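You operate a simulated robot arm through the tools that you are given. There is no shell and no other tool.

The job below is to be done with a simulated robot arm. You get a single attempt, and the scene is never put back.

## Task
Zero the counter, then pump about 150 ml of blue water into the jug.
Fine: dial at slow; read the amount on the display and switch off there.

The check looks at the end state, three seconds after you hand in, the way a careful person would. Anything else that was tipped, shoved, dropped, spilled or broken makes it a failure.

## Robot
A 7-joint arm with a two-finger parallel gripper, fixed in place. Base frame: the origin is at the foot of the arm, x ahead of it, y to its left, z up; the work surface is at about z = 860. Units: mm, rad, N and s.
With the tool pointing down near the work surface it reaches from about 100 to 880 mm from the base axis. Its first joint turns from -2.007 to 2.007 rad. Payload 3.91 kg.
The TCP is the grasp point between the finger pads, 30 mm short of the fingertips. In the tool frame z runs along the fingers and y along their closing line. The gripper opens to 110 mm. The fingers are 20 mm wide and 10 mm thick; the gripper's body (48 by 112 mm) begins 55 mm behind the TCP.
Orientation is told as [roll, pitch, yaw] about the base's x, y, z axes, in that order, counted from this pose: with the fingers straight down and closing along the base's y, the tool's x points along the base's -x, its y along +y and its z along -z.

## Interface
- The arm moves only by the tool drive_tool. Its argument "plan" is a list of rows, each a list of 7 numbers: the turn, a rotation vector about the tool's x, y, z in rad, then the shift along the tool's x, y, z in mm, then the finger opening in mm, from 0 to 110. In form: [[wx, wy, wz, x, y, z, fingers], ...]. A call has 1 to 20 rows; each row shifts and turns the commanded pose from where the row before left it, along the tool's axes as they then stand. A row lasts 0.2 s, in which the tool goes at most 50 mm and 0.15 rad; a call with a longer step from one row to the next is refused whole, and so is a gripper value outside its range. A pose out of reach is approached as far as the arm can. The call stops where the force on the tool passes 40 N (or 10 N more than at its start, if that is more) or the arm is blocked; 0.2 s more then pass. Each finger travels about 153 mm/s and halts on what it meets, pressing with about 42 N; the grip force reading is that of the motor and also rises with nothing between the fingers. The clock runs only during rows and for 0.2 s after the last one: add rows that do not move to give the fingers time. It gives the time, the measured TCP pose, the force on the tool (base axes), the opening and the grip force at its end, in the units of the frame above (readings bear some noise), with the torque about the TCP (base axes, N m) and any sound that the robot's microphone picked up.
- Cameras (640 x 400 px; columns grow to the right, rows downward): "scene" is fixed at [219, -502.4, 1894.5]; the picture's right is [0.86, -0.51, 0.00], its down [-0.30, -0.51, -0.80] and it looks along [0.41, 0.69, -0.59] (base axes); focal length 341 px, centre (320, 200). "wrist" rides on the gripper at [72, 17, -103] in the tool frame; the picture's right is [-0.23, 0.97, 0.00], its down [-0.76, -0.18, -0.62] and it looks along [-0.61, -0.14, 0.78] (tool axes); focal length 222 px, centre (320, 200). There is no depth. A picture from a camera that has moved, and an enlarged one, comes with that camera's place and axes in the base frame and with its lens.
- snapshot(camera): a new picture of that camera. No time passes.
- lift_body(by): slides the trunk up (or, below 0, down) by that many mm; the arm rides with it, the base frame stays. It gives what a move gives, with no picture.
- inspect(camera, box): a new picture of the part [left, top, right, bottom] of that camera's present view, enlarged. No time passes.
- hand_in(): hands the job in; it is judged then, once.

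Nothing tells you positions but the pictures and the camera data. Unless the task says otherwise, let go and move clear before handing in.

The tools are called after "Request:" by a JSON object that holds its "fn" and its "kwargs". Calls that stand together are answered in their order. drive_tool: Moves the arm, as the interface text tells. Its arguments: {"type":"object","properties":{"plan":{"type":"array"}},"required":["plan"]} The other tools are called the same way: lift_body (by) slides the trunk up or down; snapshot (camera) takes a picture; inspect (camera, box) takes an enlarged picture of a part of a camera's view; hand_in () hands the job in.

At the start:

```text
t: 0.0
eef_pos: [413.7, 305.2, 1434.8]
ee_rot: [-0.001, 0.001, -0.002]
contact_force: [-0.2, 0.0, -0.1]
torque: [-0.01, 0.01, 0.01]
finger_gap: 110.0
grip_force: 0.2
trunk travel left (down, up): [-925.0, 65.0]
```

scene: 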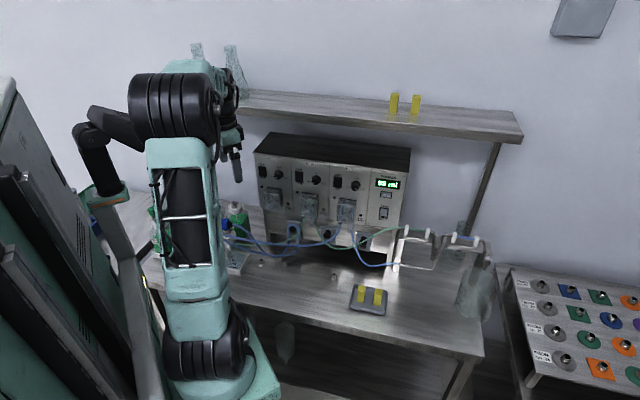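
wrist: 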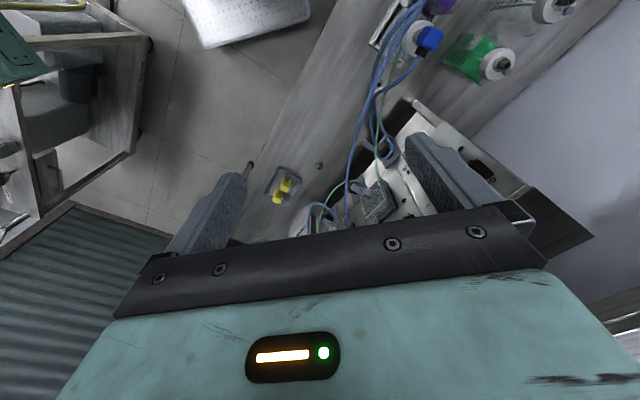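

I see a bench with a multi-channel pump unit, tubes, bottles, a jug near the right end, and yellow clips. I'll look closer before moving anything.

Request:
{"fn": "inspect", "kwargs": {"camera": "scene", "box": [240, 120, 420, 270]}}

Request:
{"fn": "inspect", "kwargs": {"camera": "scene", "box": [340, 200, 520, 350]}}

Request:
{"fn": "inspect", "kwargs": {"camera": "scene", "box": [200, 180, 340, 300]}}

Request:
{"fn": "inspect", "kwargs": {"camera": "wrist", "box": [240, 0, 560, 240]}}

```text
2.67 times, centred on (330, 195) of scene
camera zoom: at [219.0, -502.4, 1894.5], right [0.86, -0.51, 0.0], down [-0.3, -0.51, -0.8], along [0.41, 0.69, -0.59], focal length 910 px, centre (293, 213)
```

zoom: 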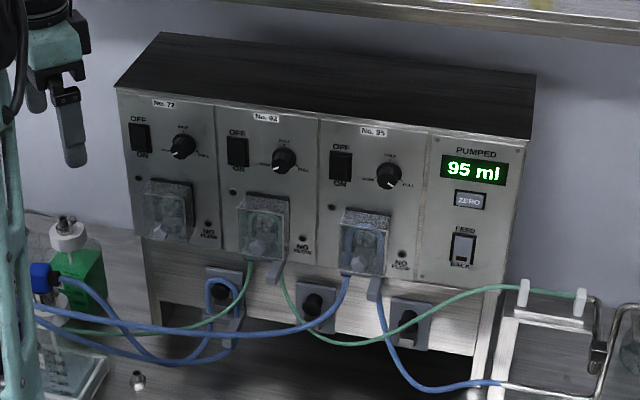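

```text
2.67 times, centred on (430, 275) of scene
camera zoom: at [219.0, -502.4, 1894.5], right [0.86, -0.51, 0.0], down [-0.3, -0.51, -0.8], along [0.41, 0.69, -0.59], focal length 910 px, centre (27, 0)
```

zoom: 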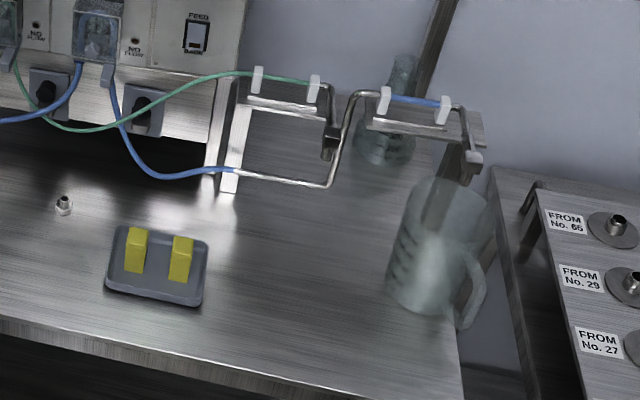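

```text
3.33 times, centred on (270, 240) of scene
camera zoom: at [219.0, -502.4, 1894.5], right [0.86, -0.51, 0.0], down [-0.3, -0.51, -0.8], along [0.41, 0.69, -0.59], focal length 1137 px, centre (487, 67)
```

zoom: 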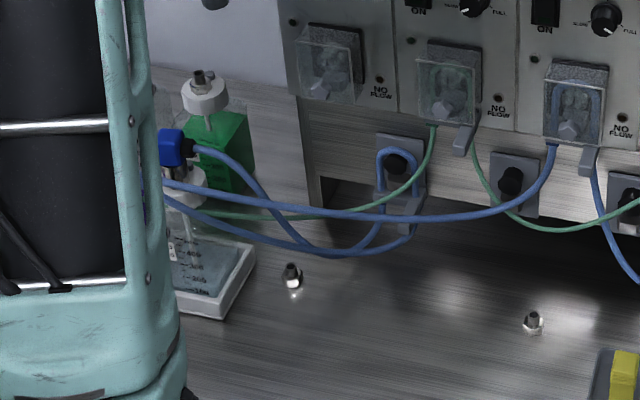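

```text
1.67 times, centred on (400, 120) of wrist
camera zoom: at [341.1, 322.3, 1537.5], right [0.23, 0.97, 0.0], down [0.76, -0.18, 0.62], along [0.61, -0.14, -0.78], focal length 370 px, centre (187, 333)
```

zoom: 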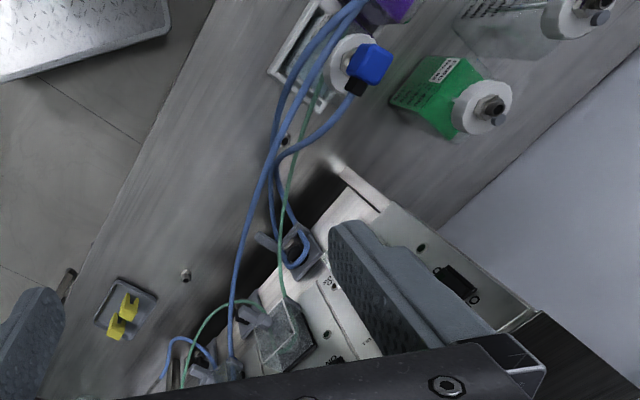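

The unit has three pump channels (77, 82, 95), a PUMPED display reading 95 ml with a ZERO button, and a FEED/BACK switch. I'll bring the wrist camera round to face the front panel, staying well back from it.

Request:
{"fn": "drive_tool", "kwargs": {"plan": [[0, 0, 0, -23, -26, 25, 110], [0, 0, 0, -23, -26, 25, 110], [0, 0, 0, -23, -26, 25, 110], [0, 0, 0, -23, -26, 25, 110], [0, 0, 0, -23, -26, 25, 110], [0, 0, 0, -22, -26, 25, 110], [0, 0, -0.14, 0, 0, 0, 110], [0, 0, -0.14, 0, 0, 0, 110], [0, 0, -0.14, 0, 0, 0, 110], [0, 0, -0.14, 0, 0, 0, 110], [0, 0, -0.14, 0, 0, 0, 110], [0, -0.131, 0, 0, 0, 0, 110], [0, -0.131, 0, 0, 0, 0, 110], [0, -0.131, 0, 0, 0, 0, 110], [0, -0.131, 0, 0, 0, 0, 110], [0, -0.131, 0, 0, 0, 0, 110], [0, -0.131, 0, 0, 0, 0, 110]]}}

Request:
{"fn": "snapshot", "kwargs": {"camera": "wrist"}}

Request:
{"fn": "snapshot", "kwargs": {"camera": "scene"}}

```text
t: 3.6
eef_pos: [549.8, 147.7, 1285.1]
ee_rot: [-0.001, -0.789, 0.701]
contact_force: [-0.5, -0.5, -0.1]
torque: [-0.01, -0.01, -0.02]
finger_gap: 109.7
grip_force: 0.0
trunk travel left (down, up): [-925.0, 65.0]
```

```text
taken
camera wrist: at [444.3, 82.2, 1305.7], right [-0.51, 0.85, 0.16], down [0.19, -0.08, 0.98], along [0.84, 0.52, -0.12], focal length 222 px, centre (320, 200)
```

wrist: 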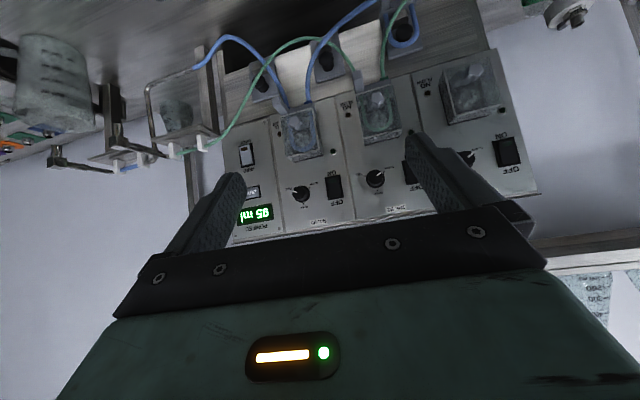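

```text
taken
```

scene: 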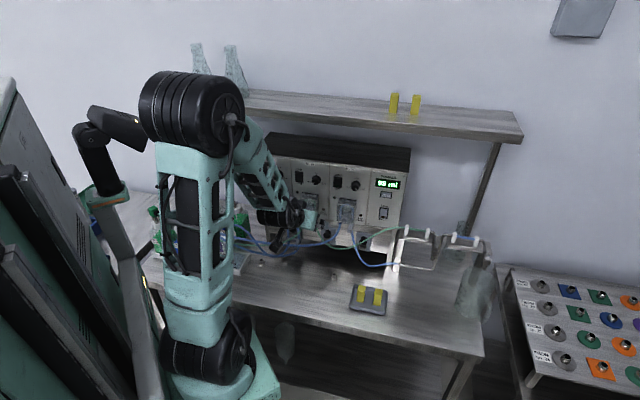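

The wrist view is upside down but faces the panel well. I'll enlarge the panel, the tubing, and the rack on the right.

Request:
{"fn": "inspect", "kwargs": {"camera": "wrist", "box": [220, 80, 360, 250]}}

Request:
{"fn": "inspect", "kwargs": {"camera": "wrist", "box": [340, 40, 540, 220]}}

Request:
{"fn": "inspect", "kwargs": {"camera": "wrist", "box": [0, 0, 240, 180]}}

Request:
{"fn": "inspect", "kwargs": {"camera": "wrist", "box": [200, 0, 440, 140]}}

```text
2.35 times, centred on (290, 165) of wrist
camera zoom: at [444.3, 82.2, 1305.7], right [-0.51, 0.85, 0.16], down [0.19, -0.08, 0.98], along [0.84, 0.52, -0.12], focal length 523 px, centre (391, 282)
```

zoom: 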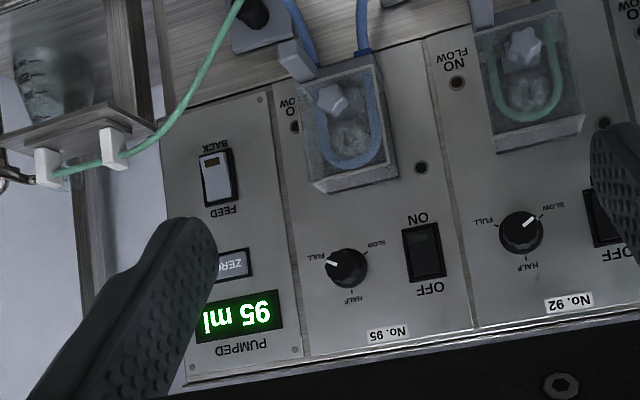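

```text
2.22 times, centred on (440, 130) of wrist
camera zoom: at [444.3, 82.2, 1305.7], right [-0.51, 0.85, 0.16], down [0.19, -0.08, 0.98], along [0.84, 0.52, -0.12], focal length 494 px, centre (53, 356)
```

zoom: 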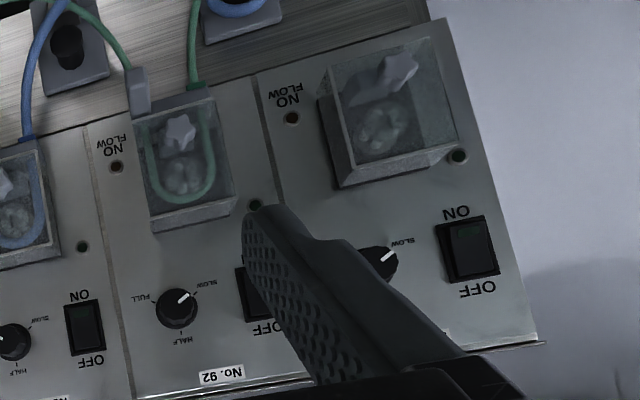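

```text
2.22 times, centred on (120, 90) of wrist
camera zoom: at [444.3, 82.2, 1305.7], right [-0.51, 0.85, 0.16], down [0.19, -0.08, 0.98], along [0.84, 0.52, -0.12], focal length 494 px, centre (764, 444)
```

zoom: 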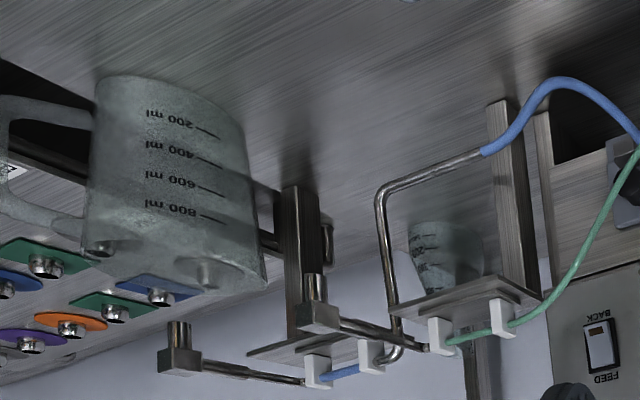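

```text
2.67 times, centred on (320, 70) of wrist
camera zoom: at [444.3, 82.2, 1305.7], right [-0.51, 0.85, 0.16], down [0.19, -0.08, 0.98], along [0.84, 0.52, -0.12], focal length 592 px, centre (320, 547)
```

zoom: 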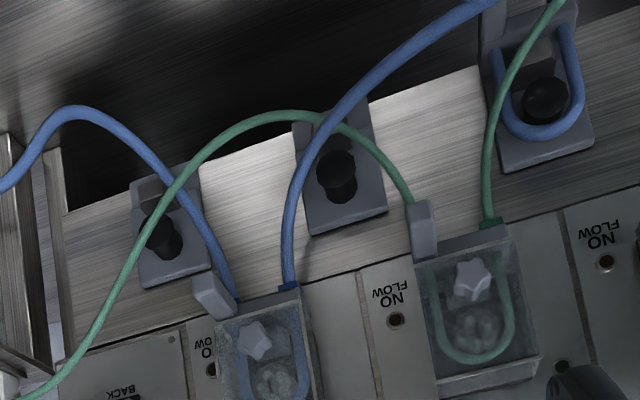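

The dial on No. 95 (blue tube) points at FULL, and its blue line appears to feed the spout over the jug. Before touching anything I want to trace the blue inlet tube, so I'll look at the bottles and the black-knob modules on the left.

Request:
{"fn": "drive_tool", "kwargs": {"plan": [[0, 0.131, 0, 0, 0, 0, 110], [0, 0.131, 0, 0, 0, 0, 110], [0, 0.131, 0, 0, 0, 0, 110], [0, 0.131, 0, 0, 0, 0, 110], [0, 0.131, 0, 0, 0, 0, 110], [0, 0.131, 0, 0, 0, 0, 110], [0, 0, -0.133, 0, 0, 0, 110], [0, 0, -0.133, 0, 0, 0, 110], [0, 0, -0.133, 0, 0, 0, 110], [0, 0, 0, 4.5, 39, -11, 110], [0, 0, 0, 4.5, 39, -11, 110], [0, 0, 0, 4.5, 39, -11, 110], [0, 0, 0, 4.5, 39, -11, 110], [0, 0, 0, 4.5, 39, -11, 110], [0, 0, 0, 4.5, 39, -11, 110]]}}

Request:
{"fn": "snapshot", "kwargs": {"camera": "wrist"}}

Request:
{"fn": "inspect", "kwargs": {"camera": "wrist", "box": [200, 0, 440, 150]}}

Request:
{"fn": "inspect", "kwargs": {"camera": "wrist", "box": [400, 0, 640, 200]}}

```text
t: 6.8
eef_pos: [328.1, 231.9, 1352.9]
ee_rot: [0.001, 0.001, 1.098]
contact_force: [0.5, -0.2, 0.3]
torque: [-0.01, 0.03, 0.0]
finger_gap: 110.2
grip_force: 0.0
trunk travel left (down, up): [-925.0, 65.0]
```

```text
taken
camera wrist: at [279.7, 175.6, 1455.3], right [-0.76, 0.65, 0.0], down [0.51, 0.6, 0.62], along [0.4, 0.48, -0.78], focal length 222 px, centre (320, 200)
```

wrist: 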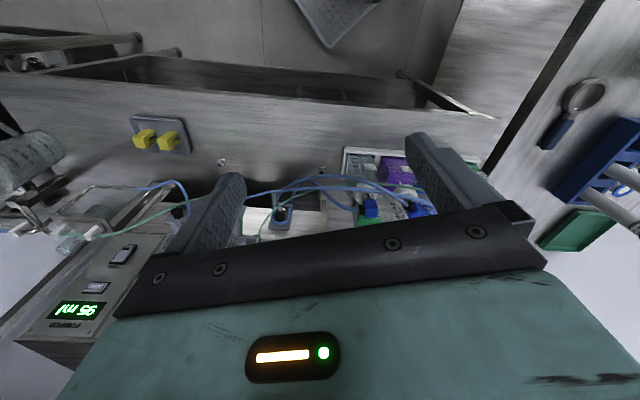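

```text
2.67 times, centred on (320, 75) of wrist
camera zoom: at [279.7, 175.6, 1455.3], right [-0.76, 0.65, 0.0], down [0.51, 0.6, 0.62], along [0.4, 0.48, -0.78], focal length 592 px, centre (320, 533)
```

zoom: 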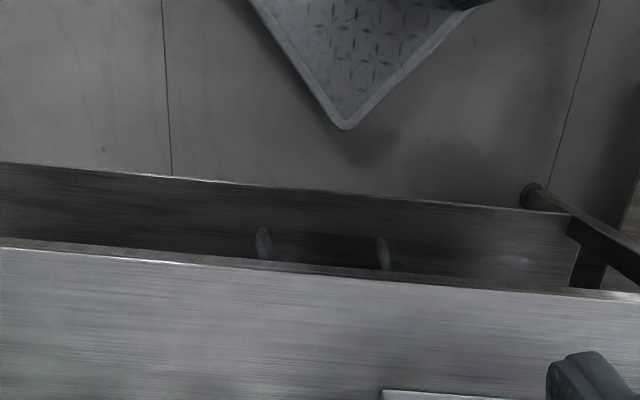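

```text
2.00 times, centred on (520, 100) of wrist
camera zoom: at [279.7, 175.6, 1455.3], right [-0.76, 0.65, 0.0], down [0.51, 0.6, 0.62], along [0.4, 0.48, -0.78], focal length 444 px, centre (-80, 400)
```

zoom: 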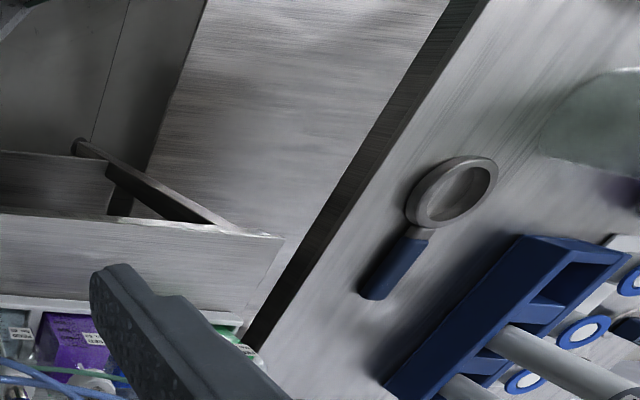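

The fingers hide the bottles, so I'll turn and tilt the camera to bring them into the clear part of the picture.

Request:
{"fn": "drive_tool", "kwargs": {"plan": [[0, 0, -0.12, 0, 0, 0, 110], [0, 0, -0.12, 0, 0, 0, 110], [0, -0.14, 0, 0, 0, 0, 110], [0, -0.14, 0, 0, 0, 0, 110], [0, -0.14, 0, 0, 0, 0, 110], [0, -0.14, 0, 0, 0, 0, 110]]}}

Request:
{"fn": "snapshot", "kwargs": {"camera": "wrist"}}

Request:
{"fn": "inspect", "kwargs": {"camera": "wrist", "box": [230, 20, 470, 170]}}

Request:
{"fn": "inspect", "kwargs": {"camera": "wrist", "box": [300, 40, 420, 130]}}

```text
t: 8.2
eef_pos: [330.6, 230.6, 1351.4]
ee_rot: [-0.002, -0.562, 1.34]
contact_force: [0.0, 0.5, -0.6]
torque: [-0.03, -0.03, 0.03]
finger_gap: 110.0
grip_force: 0.0
trunk travel left (down, up): [-925.0, 65.0]
```

```text
taken
camera wrist: at [287.3, 122.0, 1399.7], right [-0.9, 0.41, 0.12], down [0.24, 0.26, 0.93], along [0.35, 0.87, -0.34], focal length 222 px, centre (320, 200)
```

wrist: 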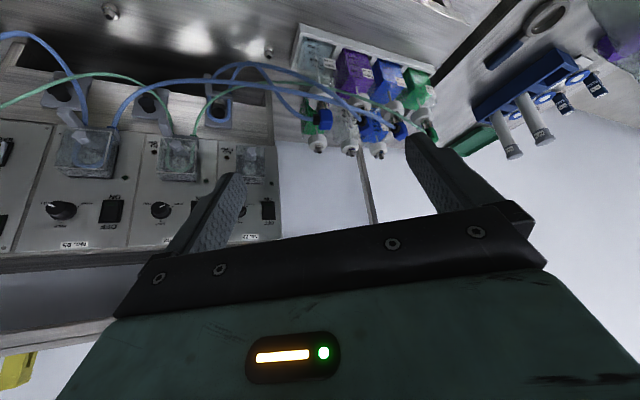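

```text
2.67 times, centred on (350, 95) of wrist
camera zoom: at [287.3, 122.0, 1399.7], right [-0.9, 0.41, 0.12], down [0.24, 0.26, 0.93], along [0.35, 0.87, -0.34], focal length 592 px, centre (240, 480)
```

zoom: 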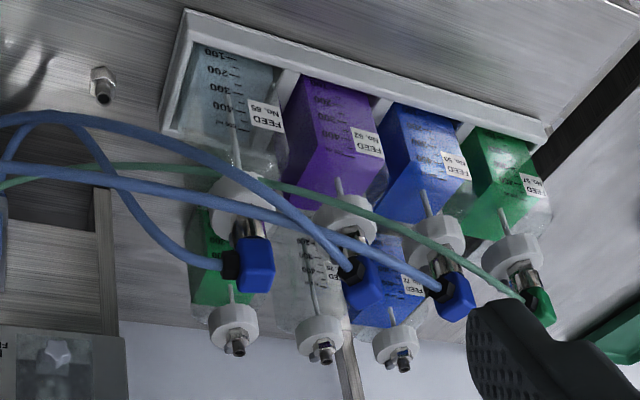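

```text
4.44 times, centred on (360, 85) of wrist
camera zoom: at [287.3, 122.0, 1399.7], right [-0.9, 0.41, 0.12], down [0.24, 0.26, 0.93], along [0.35, 0.87, -0.34], focal length 987 px, centre (142, 711)
```

zoom: 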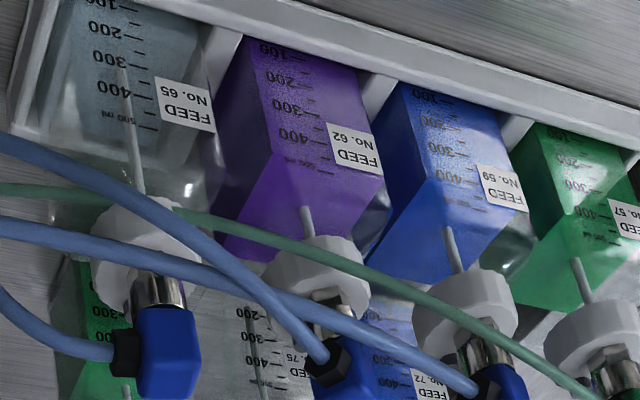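

Four front bottles (65 clear, 62 purple, 59 blue, 57 green) have tubes plugged in: three blue connectors and one green. I need to be sure which blue tube runs to pump 95, so I'll trace them closely.

Request:
{"fn": "inspect", "kwargs": {"camera": "wrist", "box": [90, 40, 250, 140]}}

Request:
{"fn": "inspect", "kwargs": {"camera": "wrist", "box": [190, 40, 350, 140]}}

Request:
{"fn": "inspect", "kwargs": {"camera": "wrist", "box": [300, 70, 460, 170]}}

Request:
{"fn": "inspect", "kwargs": {"camera": "wrist", "box": [0, 60, 160, 260]}}

```text
4.00 times, centred on (170, 90) of wrist
camera zoom: at [287.3, 122.0, 1399.7], right [-0.9, 0.41, 0.12], down [0.24, 0.26, 0.93], along [0.35, 0.87, -0.34], focal length 888 px, centre (920, 640)
```

zoom: 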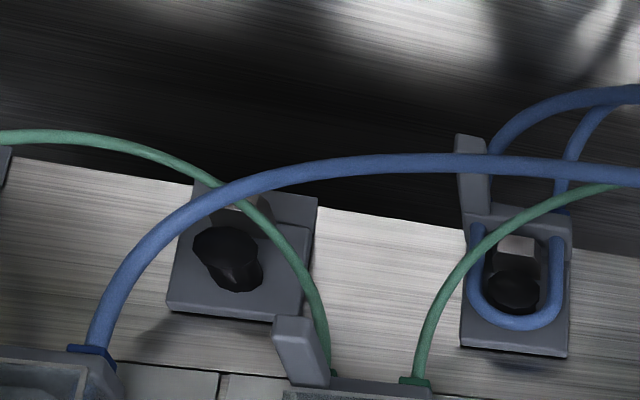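

```text
4.00 times, centred on (270, 90) of wrist
camera zoom: at [287.3, 122.0, 1399.7], right [-0.9, 0.41, 0.12], down [0.24, 0.26, 0.93], along [0.35, 0.87, -0.34], focal length 888 px, centre (520, 640)
```

zoom: 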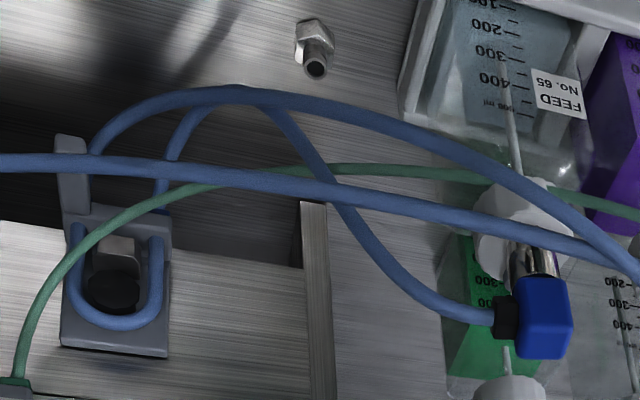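

```text
4.00 times, centred on (380, 120) of wrist
camera zoom: at [287.3, 122.0, 1399.7], right [-0.9, 0.41, 0.12], down [0.24, 0.26, 0.93], along [0.35, 0.87, -0.34], focal length 888 px, centre (80, 520)
```

zoom: 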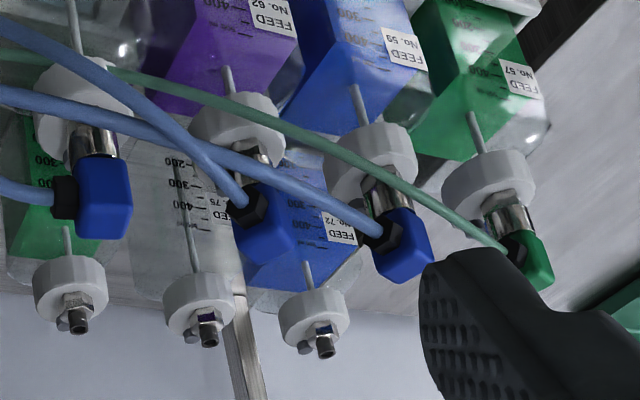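

```text
2.00 times, centred on (80, 160) of wrist
camera zoom: at [287.3, 122.0, 1399.7], right [-0.9, 0.41, 0.12], down [0.24, 0.26, 0.93], along [0.35, 0.87, -0.34], focal length 444 px, centre (800, 280)
```

zoom: 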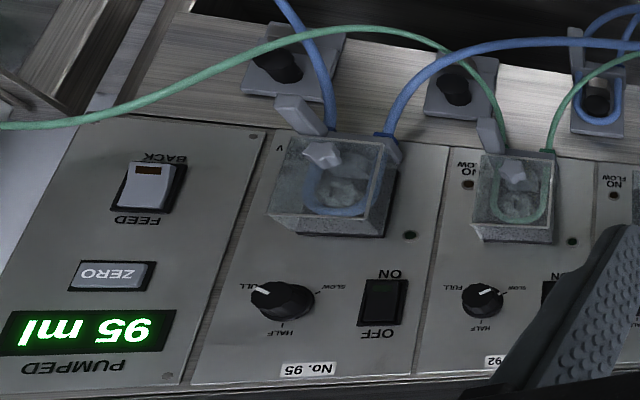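

The blue tube in pump 95 comes from bottle No. 59 (blue), and the other blue loop between bottles 65 and 62 is only parked. My triangulation puts the panel's features at about:

| Feature | Position (mm) |
|---|---|
| Dial 95 | (833, 282, 1233) |
| Rocker 95 | (789, 332, 1233) |
| ZERO | (904, 202, 1213) |
| FEED/BACK | (904, 202, 1132) |

Next I'll zoom in tightly to read the switch states.

Request:
{"fn": "inspect", "kwargs": {"camera": "scene", "box": [368, 170, 408, 230]}}

Request:
{"fn": "inspect", "kwargs": {"camera": "scene", "box": [325, 165, 375, 200]}}

Request:
{"fn": "inspect", "kwargs": {"camera": "wrist", "box": [0, 110, 110, 240]}}

Request:
{"fn": "inspect", "kwargs": {"camera": "scene", "box": [425, 215, 500, 330]}}

```text
6.67 times, centred on (388, 200) of scene
camera zoom: at [219.0, -502.4, 1894.5], right [0.86, -0.51, 0.0], down [-0.3, -0.51, -0.8], along [0.41, 0.69, -0.59], focal length 2274 px, centre (-133, 200)
```

zoom: 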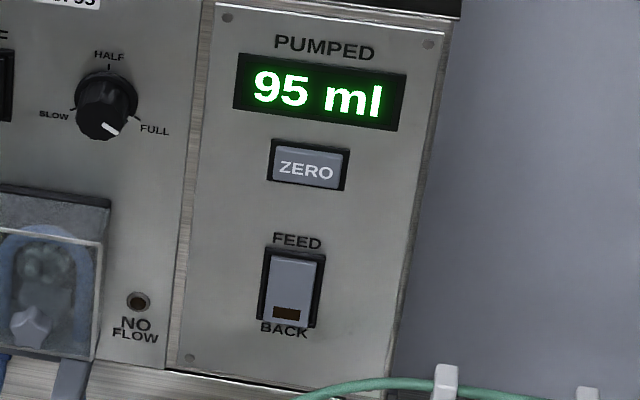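

```text
11.43 times, centred on (350, 182) of scene
camera zoom: at [219.0, -502.4, 1894.5], right [0.86, -0.51, 0.0], down [-0.3, -0.51, -0.8], along [0.41, 0.69, -0.59], focal length 3898 px, centre (-23, 400)
```

zoom: 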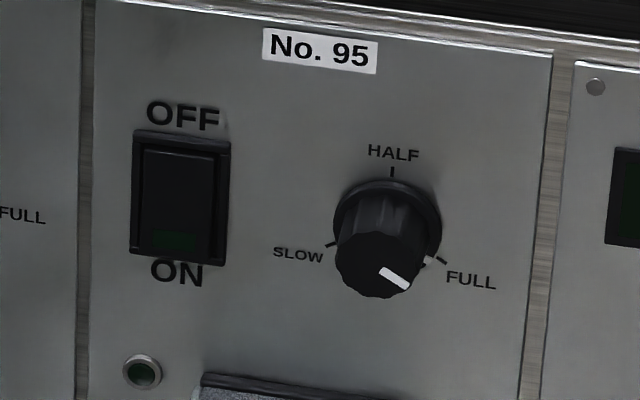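

```text
3.08 times, centred on (55, 175) of wrist
camera zoom: at [287.3, 122.0, 1399.7], right [-0.9, 0.41, 0.12], down [0.24, 0.26, 0.93], along [0.35, 0.87, -0.34], focal length 684 px, centre (1135, 277)
```

zoom: 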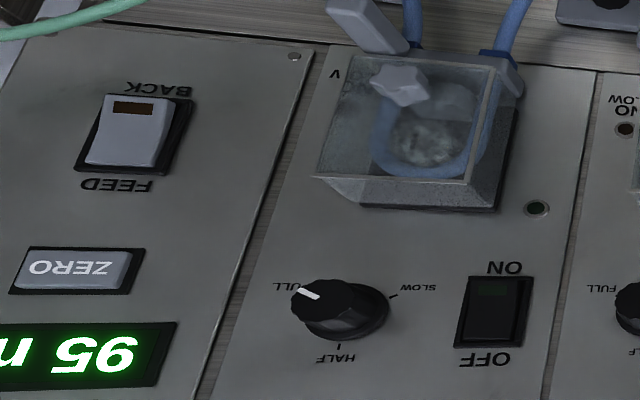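

```text
3.48 times, centred on (462, 272) of scene
camera zoom: at [219.0, -502.4, 1894.5], right [0.86, -0.51, 0.0], down [-0.3, -0.51, -0.8], along [0.41, 0.69, -0.59], focal length 1186 px, centre (-176, -52)
```

zoom: 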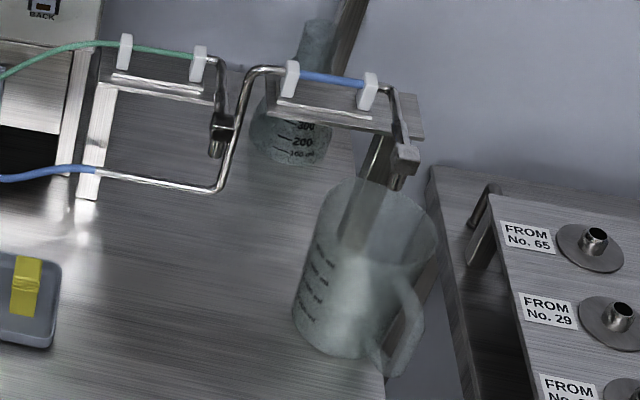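

Both rockers look unlit. No. 95 is OFF and the direction switch is set to FEED, with its BACK end raised and its lamp dark. The blue spout at about (1068, -125, 1060) is over the jug. I'll close the fingers and go to a stand-off in front of ZERO, tool pointing along the panel normal and slightly down.

Request:
{"fn": "drive_tool", "kwargs": {"plan": [[0.0659, 0, 0.1046, 0, 0, 0, 80], [0.0659, 0, 0.1046, 0, 0, 0, 50], [0.0659, 0, 0.1046, 0, 0, 0, 20], [0.0659, 0, 0.1046, 0, 0, 0, 0], [0.0659, 0, 0.1046, 0, 0, 0, 0], [0, -0.1431, 0, 0, 0, 0, 0], [0, -0.1431, 0, 0, 0, 0, 0], [0, -0.1431, 0, 0, 0, 0, 0], [0, -0.1431, 0, 0, 0, 0, 0], [0, 0, 0, -0.45, -40, 16.3, 0], [0, 0, 0, -0.45, -40, 16.3, 0], [0, 0, 0, -0.45, -40, 16.3, 0], [0, 0, 0, -0.45, -40, 16.3, 0], [0, 0, 0, -0.45, -40, 16.3, 0], [0, 0, 0, -0.45, -40, 16.3, 0], [0, 0, 0, -0.45, -40, 16.3, 0], [0, 0, 0, -0.45, -40, 16.3, 0], [0, 0, 0, -0.45, -40, 16.3, 0], [0, 0, 0, -0.45, -40, 16.3, 0]]}}

Request:
{"fn": "snapshot", "kwargs": {"camera": "wrist"}}

Request:
{"fn": "snapshot", "kwargs": {"camera": "scene"}}

```text
t: 12.2
eef_pos: [545.9, 180.4, 1384.0]
ee_rot: [0.003, -1.151, 0.637]
contact_force: [0.5, 0.2, 0.2]
torque: [0.0, -0.04, 0.03]
finger_gap: 0.0
grip_force: 37.6
out of reach, approached as far as the arm can: row 8, 9, 10, 11, 12, 13, 14, 15, 16, 17, 18, 19
trunk travel left (down, up): [-925.0, 65.0]
```

```text
taken
camera wrist: at [435.9, 120.0, 1360.0], right [-0.51, 0.84, 0.21], down [-0.1, -0.3, 0.95], along [0.86, 0.46, 0.23], focal length 222 px, centre (320, 200)
```

wrist: 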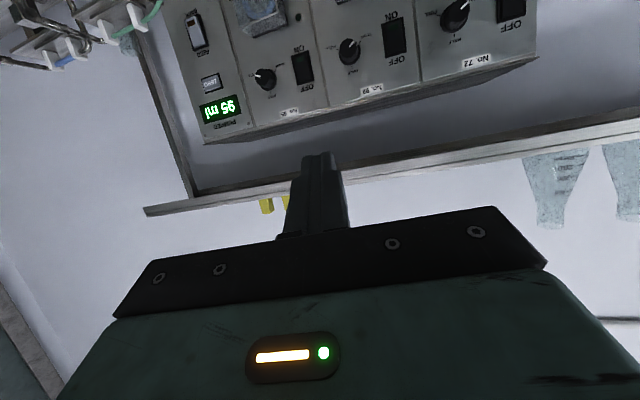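

```text
taken
```

scene: 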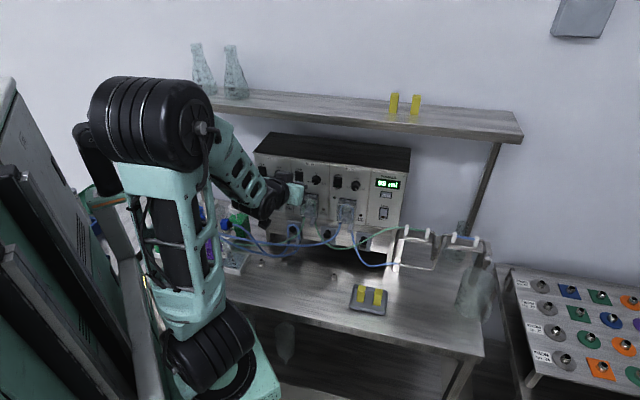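

The arm could not reach that pose: its elbow is too high for a near-horizontal tool here. The gripper is clear of everything below it, so I'll lower the trunk to flatten the forearm.

Request:
{"fn": "lift_body", "kwargs": {"by": -150}}

Request:
{"fn": "snapshot", "kwargs": {"camera": "scene"}}

Request:
{"fn": "snapshot", "kwargs": {"camera": "wrist"}}

```text
t: 13.9
eef_pos: [544.5, 179.7, 1234.6]
ee_rot: [0.004, -1.15, 0.637]
contact_force: [0.3, -0.3, 0.9]
torque: [0.01, -0.01, 0.02]
finger_gap: 0.3
grip_force: 37.7
trunk travel left (down, up): [-775.0, 215.0]
```

```text
taken
```

scene: 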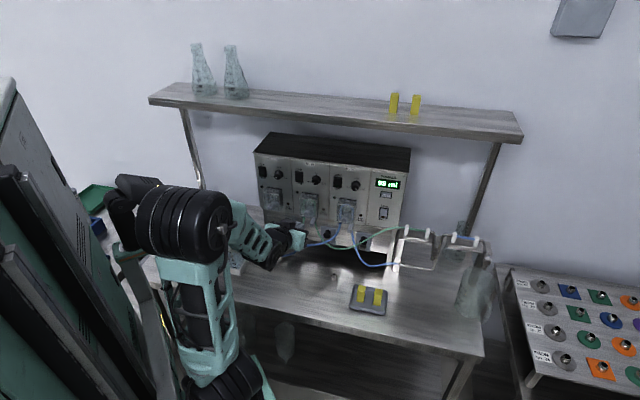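

```text
taken
camera wrist: at [435.7, 120.1, 1210.1], right [-0.51, 0.84, 0.21], down [-0.1, -0.3, 0.95], along [0.86, 0.46, 0.23], focal length 222 px, centre (320, 200)
```

wrist: 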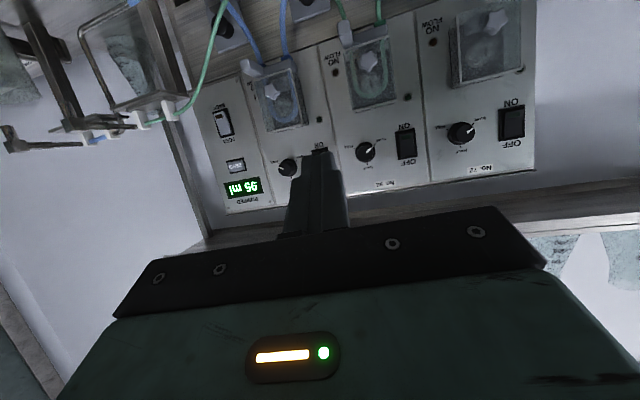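

The trunk is lower and the forearm flatter. I'll make a small test move to see how the commanded pose follows.

Request:
{"fn": "drive_tool", "kwargs": {"plan": [[0, 0, 0, 0, -5, 0, 0], [0, 0, 0, 0, -5, 0, 0]]}}

```text
t: 14.6
eef_pos: [549.3, 175.1, 1242.3]
ee_rot: [0.003, -1.161, 0.635]
contact_force: [0.6, -0.3, -1.3]
torque: [0.0, 0.02, -0.02]
finger_gap: 0.0
grip_force: 37.8
out of reach, approached as far as the arm can: row 2
trunk travel left (down, up): [-775.0, 215.0]
```

It is still right at a joint limit. I'll ease the tilt back a little and raise the tool while lowering the trunk further, so the forearm comes level.

Request:
{"fn": "drive_tool", "kwargs": {"plan": [[0, 0.14, 0, 0, 0, 0, 0], [0, 0.14, 0, 0, 0, 0, 0], [0, 0.14, 0, 0, 0, 0, 0]]}}

Request:
{"fn": "lift_body", "kwargs": {"by": -100}}

Request:
{"fn": "snapshot", "kwargs": {"camera": "scene"}}

```text
t: 15.3
eef_pos: [552.0, 167.7, 1233.9]
ee_rot: [-0.018, -0.798, 0.641]
contact_force: [-0.7, -0.7, 0.5]
torque: [-0.01, 0.01, 0.01]
finger_gap: 0.0
grip_force: 37.7
out of reach, approached as far as the arm can: row 3
trunk travel left (down, up): [-775.0, 215.0]
```

```text
t: 16.7
eef_pos: [552.0, 167.3, 1133.8]
ee_rot: [-0.019, -0.797, 0.641]
contact_force: [0.5, 1.0, -0.4]
torque: [0.0, -0.01, -0.02]
finger_gap: 0.0
grip_force: 38.2
trunk travel left (down, up): [-675.0, 315.0]
```

```text
taken
```

scene: 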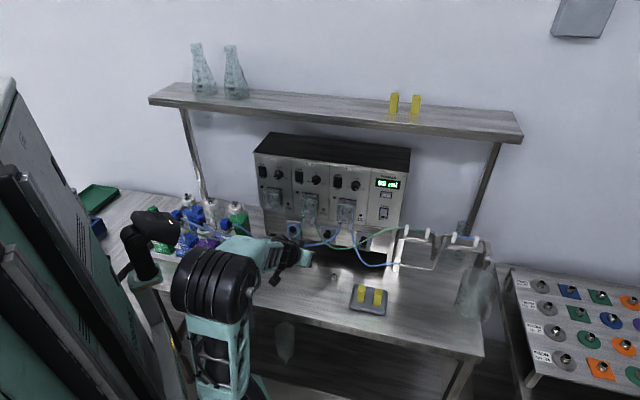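

The forearm looks roughly level now. I'll see where the arm settles on its own.

Request:
{"fn": "drive_tool", "kwargs": {"plan": [[0, 0, 0, 0, 0, 0, 0], [0, 0, 0, 0, 0, 0, 0]]}}

```text
t: 17.3
eef_pos: [550.5, 167.6, 1133.5]
ee_rot: [-0.02, -0.797, 0.643]
contact_force: [0.9, 0.5, -0.1]
torque: [0.0, 0.01, -0.02]
finger_gap: 0.3
grip_force: 37.4
trunk travel left (down, up): [-675.0, 315.0]
```

The pose holds steady and the command now starts from the measured pose. Next I'll raise the tool to panel height and tilt it toward horizontal.

Request:
{"fn": "drive_tool", "kwargs": {"plan": [[0, 0, 0, -28.6, 0, -28, 0], [0, 0, 0, -28.6, 0, -28, 0], [0, -0.11, 0, 0, 0, 0, 0], [0, -0.11, 0, 0, 0, 0, 0], [0, -0.11, 0, 0, 0, 0, 0]]}}

```text
t: 18.5
eef_pos: [549.3, 169.8, 1215.2]
ee_rot: [-0.029, -1.127, 0.653]
contact_force: [-1.0, -0.3, -0.1]
torque: [-0.01, 0.03, 0.0]
finger_gap: 0.1
grip_force: 37.9
trunk travel left (down, up): [-675.0, 315.0]
```

That works from here. I'll correct the heading to face the panel squarely, then move across in front of ZERO, still well back.

Request:
{"fn": "drive_tool", "kwargs": {"plan": [[-0.0912, 0, -0.0296, 0, 0, 0, 0], [0, 0, 0, -7.15, -35, 15.05, 0], [0, 0, 0, -7.15, -35, 15.05, 0], [0, 0, 0, -7.15, -35, 15.05, 0], [0, 0, 0, -7.15, -35, 15.05, 0], [0, 0, 0, -7.15, -35, 15.05, 0], [0, 0, 0, -7.15, -35, 15.05, 0]]}}

Request:
{"fn": "snapshot", "kwargs": {"camera": "wrist"}}

Request:
{"fn": "snapshot", "kwargs": {"camera": "scene"}}

```text
t: 20.1
eef_pos: [764.7, 78.7, 1213.2]
ee_rot: [-0.005, -1.127, 0.729]
contact_force: [-0.3, 0.3, -0.6]
torque: [0.04, 0.01, -0.04]
finger_gap: 0.0
grip_force: 37.8
trunk travel left (down, up): [-675.0, 315.0]
```

```text
taken
camera wrist: at [660.9, 9.6, 1191.9], right [-0.57, 0.8, 0.2], down [-0.06, -0.29, 0.96], along [0.82, 0.53, 0.21], focal length 222 px, centre (320, 200)
```

wrist: 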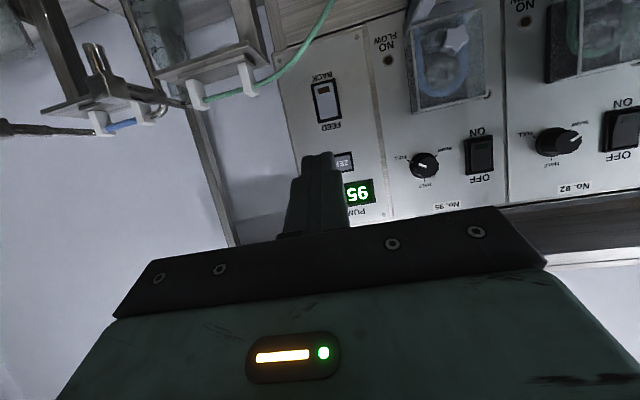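

```text
taken
```

scene: 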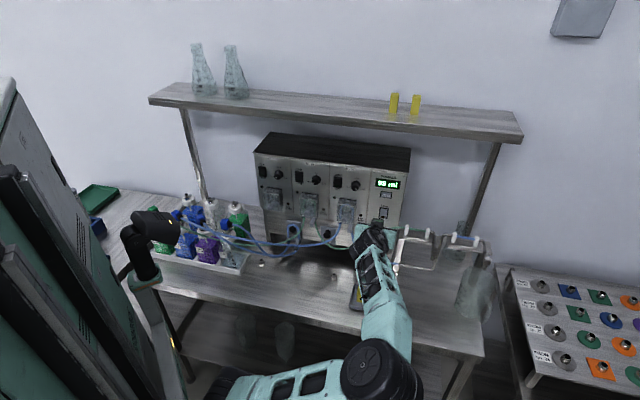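

The tool is in front of ZERO. The forearm is high over the bench, well above the tray. I'll check the fingertip alignment with the button before closing in.

Request:
{"fn": "inspect", "kwargs": {"camera": "wrist", "box": [270, 60, 430, 220]}}

Request:
{"fn": "inspect", "kwargs": {"camera": "scene", "box": [340, 165, 420, 250]}}

```text
2.50 times, centred on (350, 140) of wrist
camera zoom: at [660.9, 9.6, 1191.9], right [-0.57, 0.8, 0.2], down [-0.06, -0.29, 0.96], along [0.82, 0.53, 0.21], focal length 555 px, centre (245, 350)
```

zoom: 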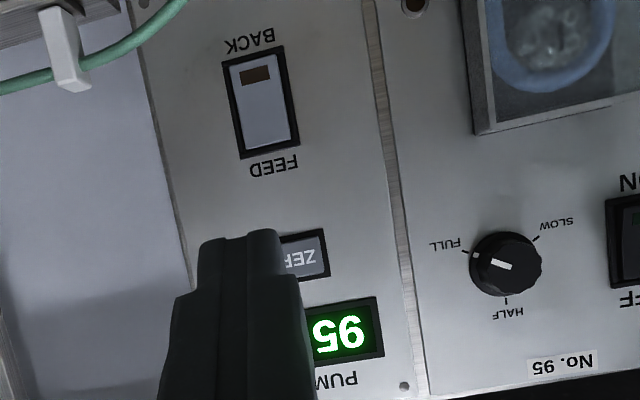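

```text
4.71 times, centred on (380, 208) of scene
camera zoom: at [219.0, -502.4, 1894.5], right [0.86, -0.51, 0.0], down [-0.3, -0.51, -0.8], along [0.41, 0.69, -0.59], focal length 1605 px, centre (38, 165)
```

zoom: 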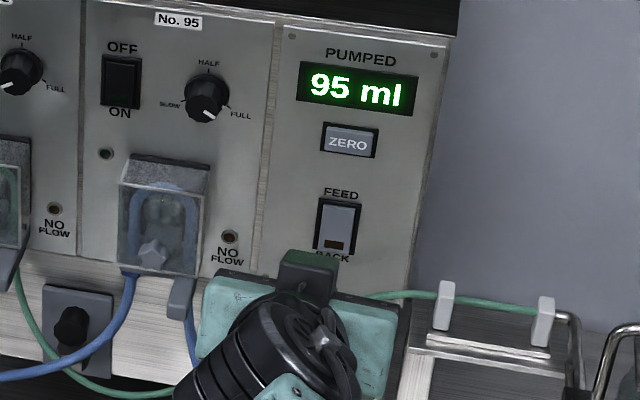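

Wrist-only triangulation is more accurate at this range. It puts the panel plane about 10 mm nearer than my first estimate, with ZERO's centre about 8 mm to my left and at z ≈ 1212. I'll correct for that and close to roughly 15 mm.

Request:
{"fn": "drive_tool", "kwargs": {"plan": [[0, 0, 0, -13.3, 1.95, 26.9, 0], [0, 0, 0, -13.3, 1.95, 26.9, 0], [0, 0, 0, -13.3, 1.95, 26.9, 0], [0, 0, 0, -13.3, 1.95, 26.9, 0], [0, 0, 0, 0, 0, 0, 0]]}}

Request:
{"fn": "inspect", "kwargs": {"camera": "wrist", "box": [220, 60, 420, 220]}}

Request:
{"fn": "inspect", "kwargs": {"camera": "scene", "box": [350, 165, 430, 235]}}

```text
t: 21.3
eef_pos: [850.1, 161.8, 1214.8]
ee_rot: [-0.003, -1.126, 0.724]
contact_force: [-0.8, -0.4, 0.6]
torque: [0.04, 0.03, -0.03]
finger_gap: 0.0
grip_force: 37.8
trunk travel left (down, up): [-675.0, 315.0]
```

```text
2.50 times, centred on (320, 140) of wrist
camera zoom: at [746.4, 92.8, 1192.5], right [-0.57, 0.8, 0.2], down [-0.06, -0.29, 0.96], along [0.82, 0.53, 0.21], focal length 555 px, centre (320, 350)
```

zoom: 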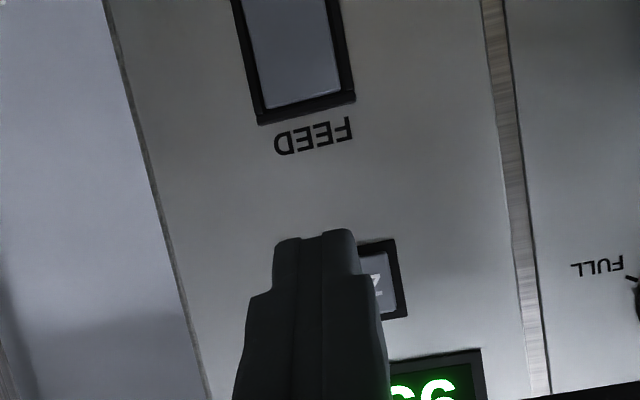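

```text
5.71 times, centred on (390, 200) of scene
camera zoom: at [219.0, -502.4, 1894.5], right [0.86, -0.51, 0.0], down [-0.3, -0.51, -0.8], along [0.41, 0.69, -0.59], focal length 1949 px, centre (-80, 200)
```

zoom: 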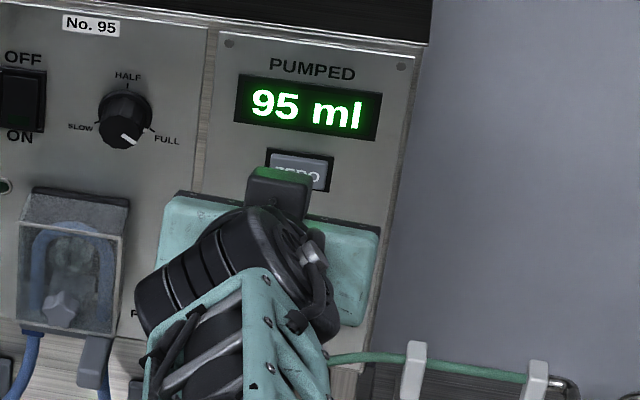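

Alignment is within about 1–2 mm. I'll press in slowly along the panel normal.

Request:
{"fn": "drive_tool", "kwargs": {"plan": [[0, 0, 0, -1.29, 0, 2.71, 0], [0, 0, 0, -1.29, 0, 2.71, 0], [0, 0, 0, -1.29, 0, 2.71, 0], [0, 0, 0, -0.86, 0, 1.81, 0], [0, 0, 0, -0.86, 0, 1.81, 0], [0, 0, 0, -0.86, 0, 1.81, 0], [0, 0, 0, -0.43, 0, 0.9, 0], [0, 0, 0, 0, 0, 0, 0]]}}

Request:
{"fn": "inspect", "kwargs": {"camera": "scene", "box": [350, 165, 430, 235]}}

Request:
{"fn": "inspect", "kwargs": {"camera": "wrist", "box": [220, 60, 420, 220]}}

```text
t: 23.1
eef_pos: [861.8, 173.8, 1216.3]
ee_rot: [0.0, -1.128, 0.723]
contact_force: [0.3, 0.4, 0.7]
torque: [0.02, 0.02, -0.04]
finger_gap: 0.1
grip_force: 37.4
trunk travel left (down, up): [-675.0, 315.0]
```

```text
5.71 times, centred on (390, 200) of scene
camera zoom: at [219.0, -502.4, 1894.5], right [0.86, -0.51, 0.0], down [-0.3, -0.51, -0.8], along [0.41, 0.69, -0.59], focal length 1949 px, centre (-80, 200)
```

zoom: 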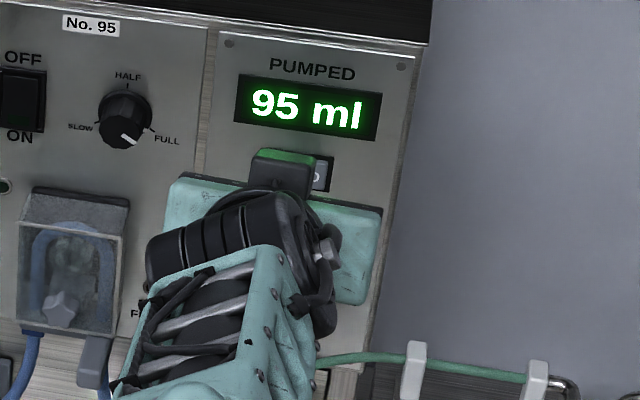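

```text
2.50 times, centred on (320, 140) of wrist
camera zoom: at [757.6, 104.0, 1194.0], right [-0.57, 0.8, 0.2], down [-0.06, -0.29, 0.96], along [0.82, 0.53, 0.21], focal length 555 px, centre (320, 350)
```

zoom: 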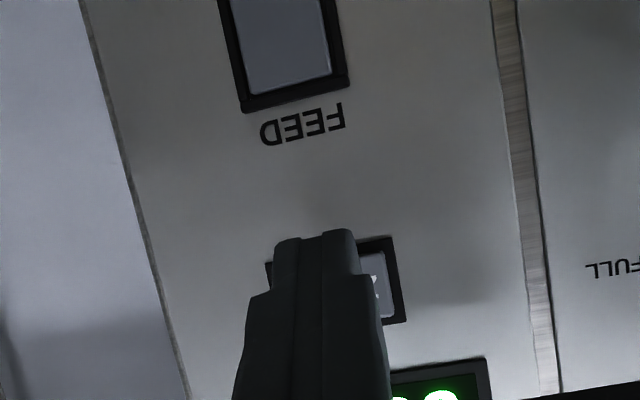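

No contact yet, and I estimate 5–10 mm still to go. I'll continue in small steps.

Request:
{"fn": "drive_tool", "kwargs": {"plan": [[0, 0, 0, -0.64, 0, 1.35, 0], [0, 0, 0, -0.64, 0, 1.35, 0], [0, 0, 0, -0.43, 0, 0.9, 0], [0, 0, 0, -0.43, 0, 0.9, 0], [0, 0, 0, -0.43, 0, 0.9, 0]]}}

Request:
{"fn": "inspect", "kwargs": {"camera": "scene", "box": [350, 165, 430, 235]}}

```text
t: 24.3
eef_pos: [866.8, 176.1, 1214.7]
ee_rot: [-0.004, -1.128, 0.726]
contact_force: [0.3, 0.6, 1.2]
torque: [-0.04, 0.0, -0.02]
finger_gap: 0.1
grip_force: 37.7
trunk travel left (down, up): [-675.0, 315.0]
```

```text
5.71 times, centred on (390, 200) of scene
camera zoom: at [219.0, -502.4, 1894.5], right [0.86, -0.51, 0.0], down [-0.3, -0.51, -0.8], along [0.41, 0.69, -0.59], focal length 1949 px, centre (-80, 200)
```

zoom: 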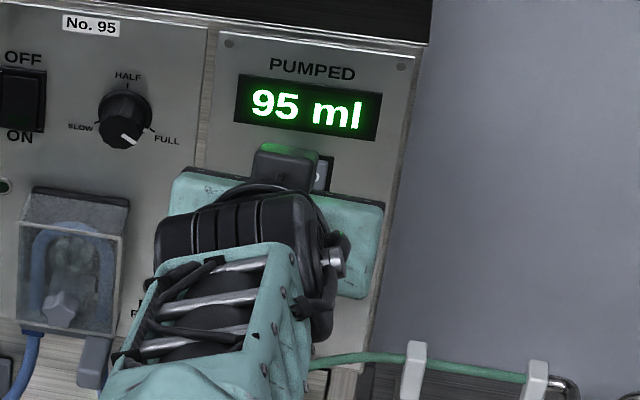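

Request:
{"fn": "drive_tool", "kwargs": {"plan": [[0, 0, 0, -0.43, 0, 0.9, 0], [0, 0, 0, -0.43, 0, 0.9, 0], [0, 0, 0, -0.43, 0, 0.9, 0], [0, 0, 0, -0.43, 0, 0.9, 0]]}}

Request:
{"fn": "inspect", "kwargs": {"camera": "wrist", "box": [270, 110, 370, 190]}}

Request:
{"fn": "inspect", "kwargs": {"camera": "scene", "box": [370, 170, 410, 210]}}

```text
t: 25.3
eef_pos: [868.7, 178.4, 1214.3]
ee_rot: [-0.003, -1.126, 0.724]
contact_force: [-0.6, 0.0, -0.1]
torque: [-0.04, 0.04, 0.01]
finger_gap: 0.0
grip_force: 37.9
trunk travel left (down, up): [-675.0, 315.0]
```

```text
5.00 times, centred on (320, 150) of wrist
camera zoom: at [765.4, 110.2, 1193.0], right [-0.57, 0.8, 0.2], down [-0.06, -0.29, 0.96], along [0.82, 0.53, 0.21], focal length 1111 px, centre (320, 450)
```

zoom: 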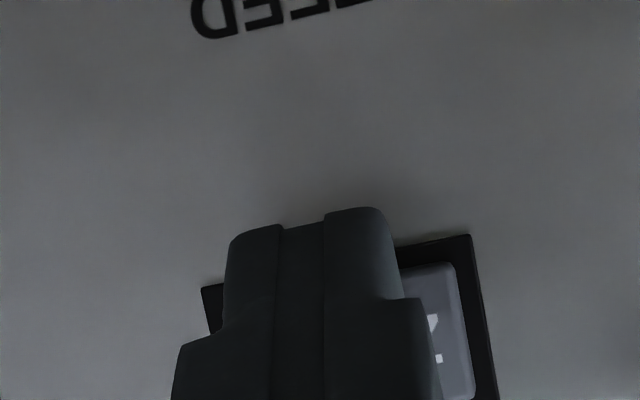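

```text
10.00 times, centred on (390, 190) of scene
camera zoom: at [219.0, -502.4, 1894.5], right [0.86, -0.51, 0.0], down [-0.3, -0.51, -0.8], along [0.41, 0.69, -0.59], focal length 3411 px, centre (-380, 300)
```

zoom: 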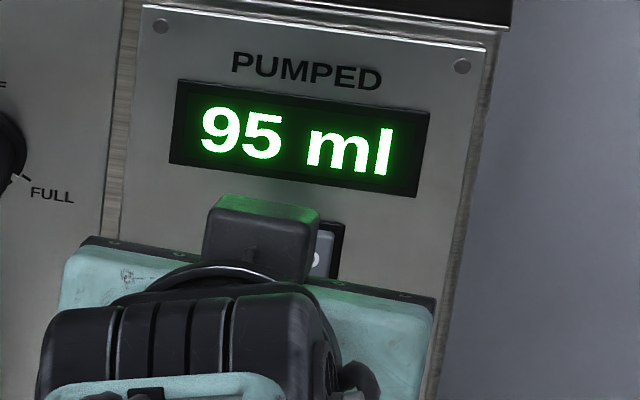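

Still no contact force, so I'll keep going in 1 mm steps and watch the force and the display.

Request:
{"fn": "drive_tool", "kwargs": {"plan": [[0, 0, 0, -0.43, 0, 0.9, 0], [0, 0, 0, -0.43, 0, 0.9, 0], [0, 0, 0, -0.43, 0, 0.9, 0]]}}

Request:
{"fn": "inspect", "kwargs": {"camera": "scene", "box": [370, 170, 410, 210]}}

```text
t: 26.1
eef_pos: [871.4, 182.2, 1214.3]
ee_rot: [-0.002, -1.127, 0.725]
contact_force: [-4.9, -3.1, 1.2]
torque: [0.0, -0.05, 0.04]
finger_gap: 0.1
grip_force: 37.4
trunk travel left (down, up): [-675.0, 315.0]
heard: click
```

```text
10.00 times, centred on (390, 190) of scene
camera zoom: at [219.0, -502.4, 1894.5], right [0.86, -0.51, 0.0], down [-0.3, -0.51, -0.8], along [0.41, 0.69, -0.59], focal length 3411 px, centre (-380, 300)
```

zoom: 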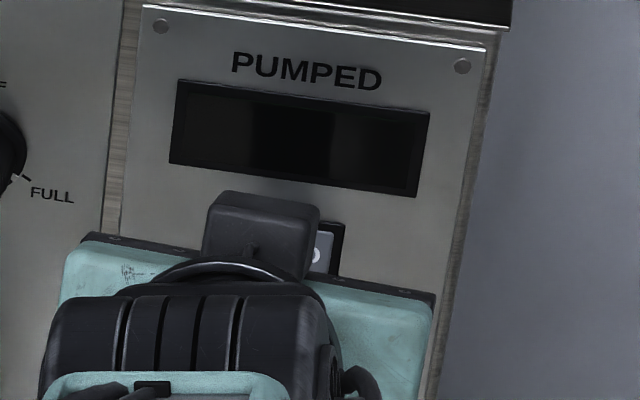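

I heard a click with about 6 N of push, and the display went blank while the button is held. I'll back off straight and read it.

Request:
{"fn": "drive_tool", "kwargs": {"plan": [[0, 0, 0, 0.86, 0, -1.81, 0], [0, 0, 0, 2.15, 0, -4.5, 0], [0, 0, 0, 4.3, 0, -9.03, 0], [0, 0, 0, 8.6, 0, -18.06, 0], [0, 0, 0, 8.6, 0, -18.06, 0]]}}

Request:
{"fn": "inspect", "kwargs": {"camera": "scene", "box": [330, 165, 420, 225]}}

Request:
{"fn": "inspect", "kwargs": {"camera": "wrist", "box": [220, 40, 480, 220]}}

```text
t: 27.3
eef_pos: [829.1, 145.7, 1214.4]
ee_rot: [-0.004, -1.124, 0.723]
contact_force: [-0.3, 0.2, -0.5]
torque: [-0.01, -0.02, -0.01]
finger_gap: 0.0
grip_force: 37.6
trunk travel left (down, up): [-675.0, 315.0]
```

```text
6.67 times, centred on (375, 195) of scene
camera zoom: at [219.0, -502.4, 1894.5], right [0.86, -0.51, 0.0], down [-0.3, -0.51, -0.8], along [0.41, 0.69, -0.59], focal length 2274 px, centre (-47, 233)
```

zoom: 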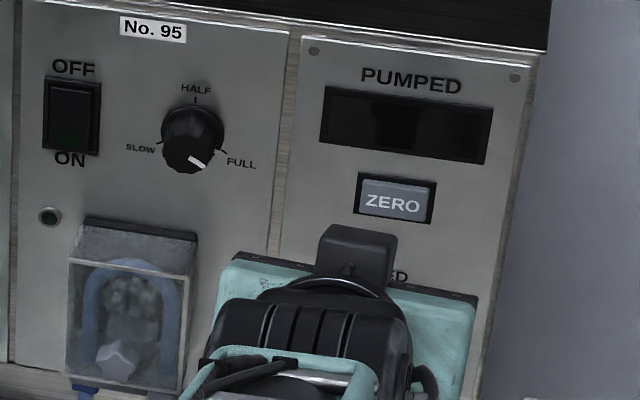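

```text
2.22 times, centred on (350, 130) of wrist
camera zoom: at [724.6, 76.8, 1193.5], right [-0.57, 0.8, 0.2], down [-0.06, -0.29, 0.96], along [0.82, 0.53, 0.21], focal length 494 px, centre (253, 356)
```

zoom: 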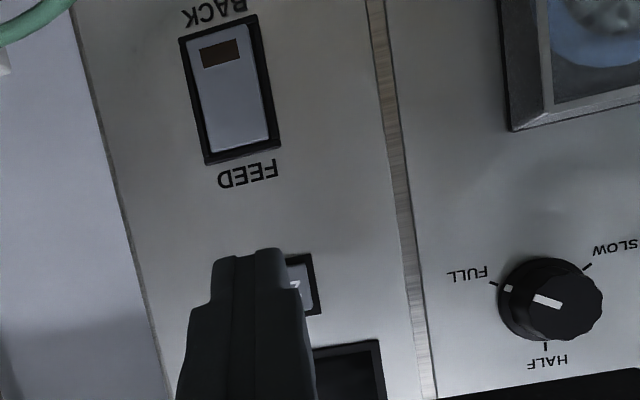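

The display is blank after release. I'll wait briefly to see whether it blinks or comes back as 0.

Request:
{"fn": "drive_tool", "kwargs": {"plan": [[0, 0, 0, 0, 0, 0, 0], [0, 0, 0, 0, 0, 0, 0], [0, 0, 0, 0, 0, 0, 0]]}}

Request:
{"fn": "inspect", "kwargs": {"camera": "scene", "box": [365, 165, 415, 200]}}

```text
t: 28.1
eef_pos: [828.5, 145.4, 1214.7]
ee_rot: [-0.003, -1.127, 0.725]
contact_force: [-0.2, 0.0, -0.8]
torque: [-0.01, 0.0, -0.03]
finger_gap: 0.0
grip_force: 37.7
trunk travel left (down, up): [-675.0, 315.0]
```

```text
11.43 times, centred on (390, 182) of scene
camera zoom: at [219.0, -502.4, 1894.5], right [0.86, -0.51, 0.0], down [-0.3, -0.51, -0.8], along [0.41, 0.69, -0.59], focal length 3898 px, centre (-480, 400)
```

zoom: 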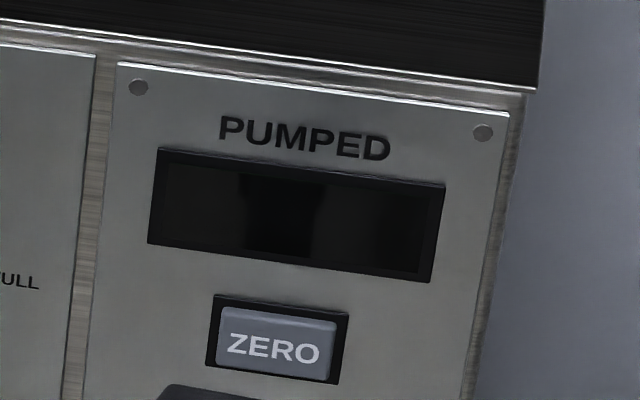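

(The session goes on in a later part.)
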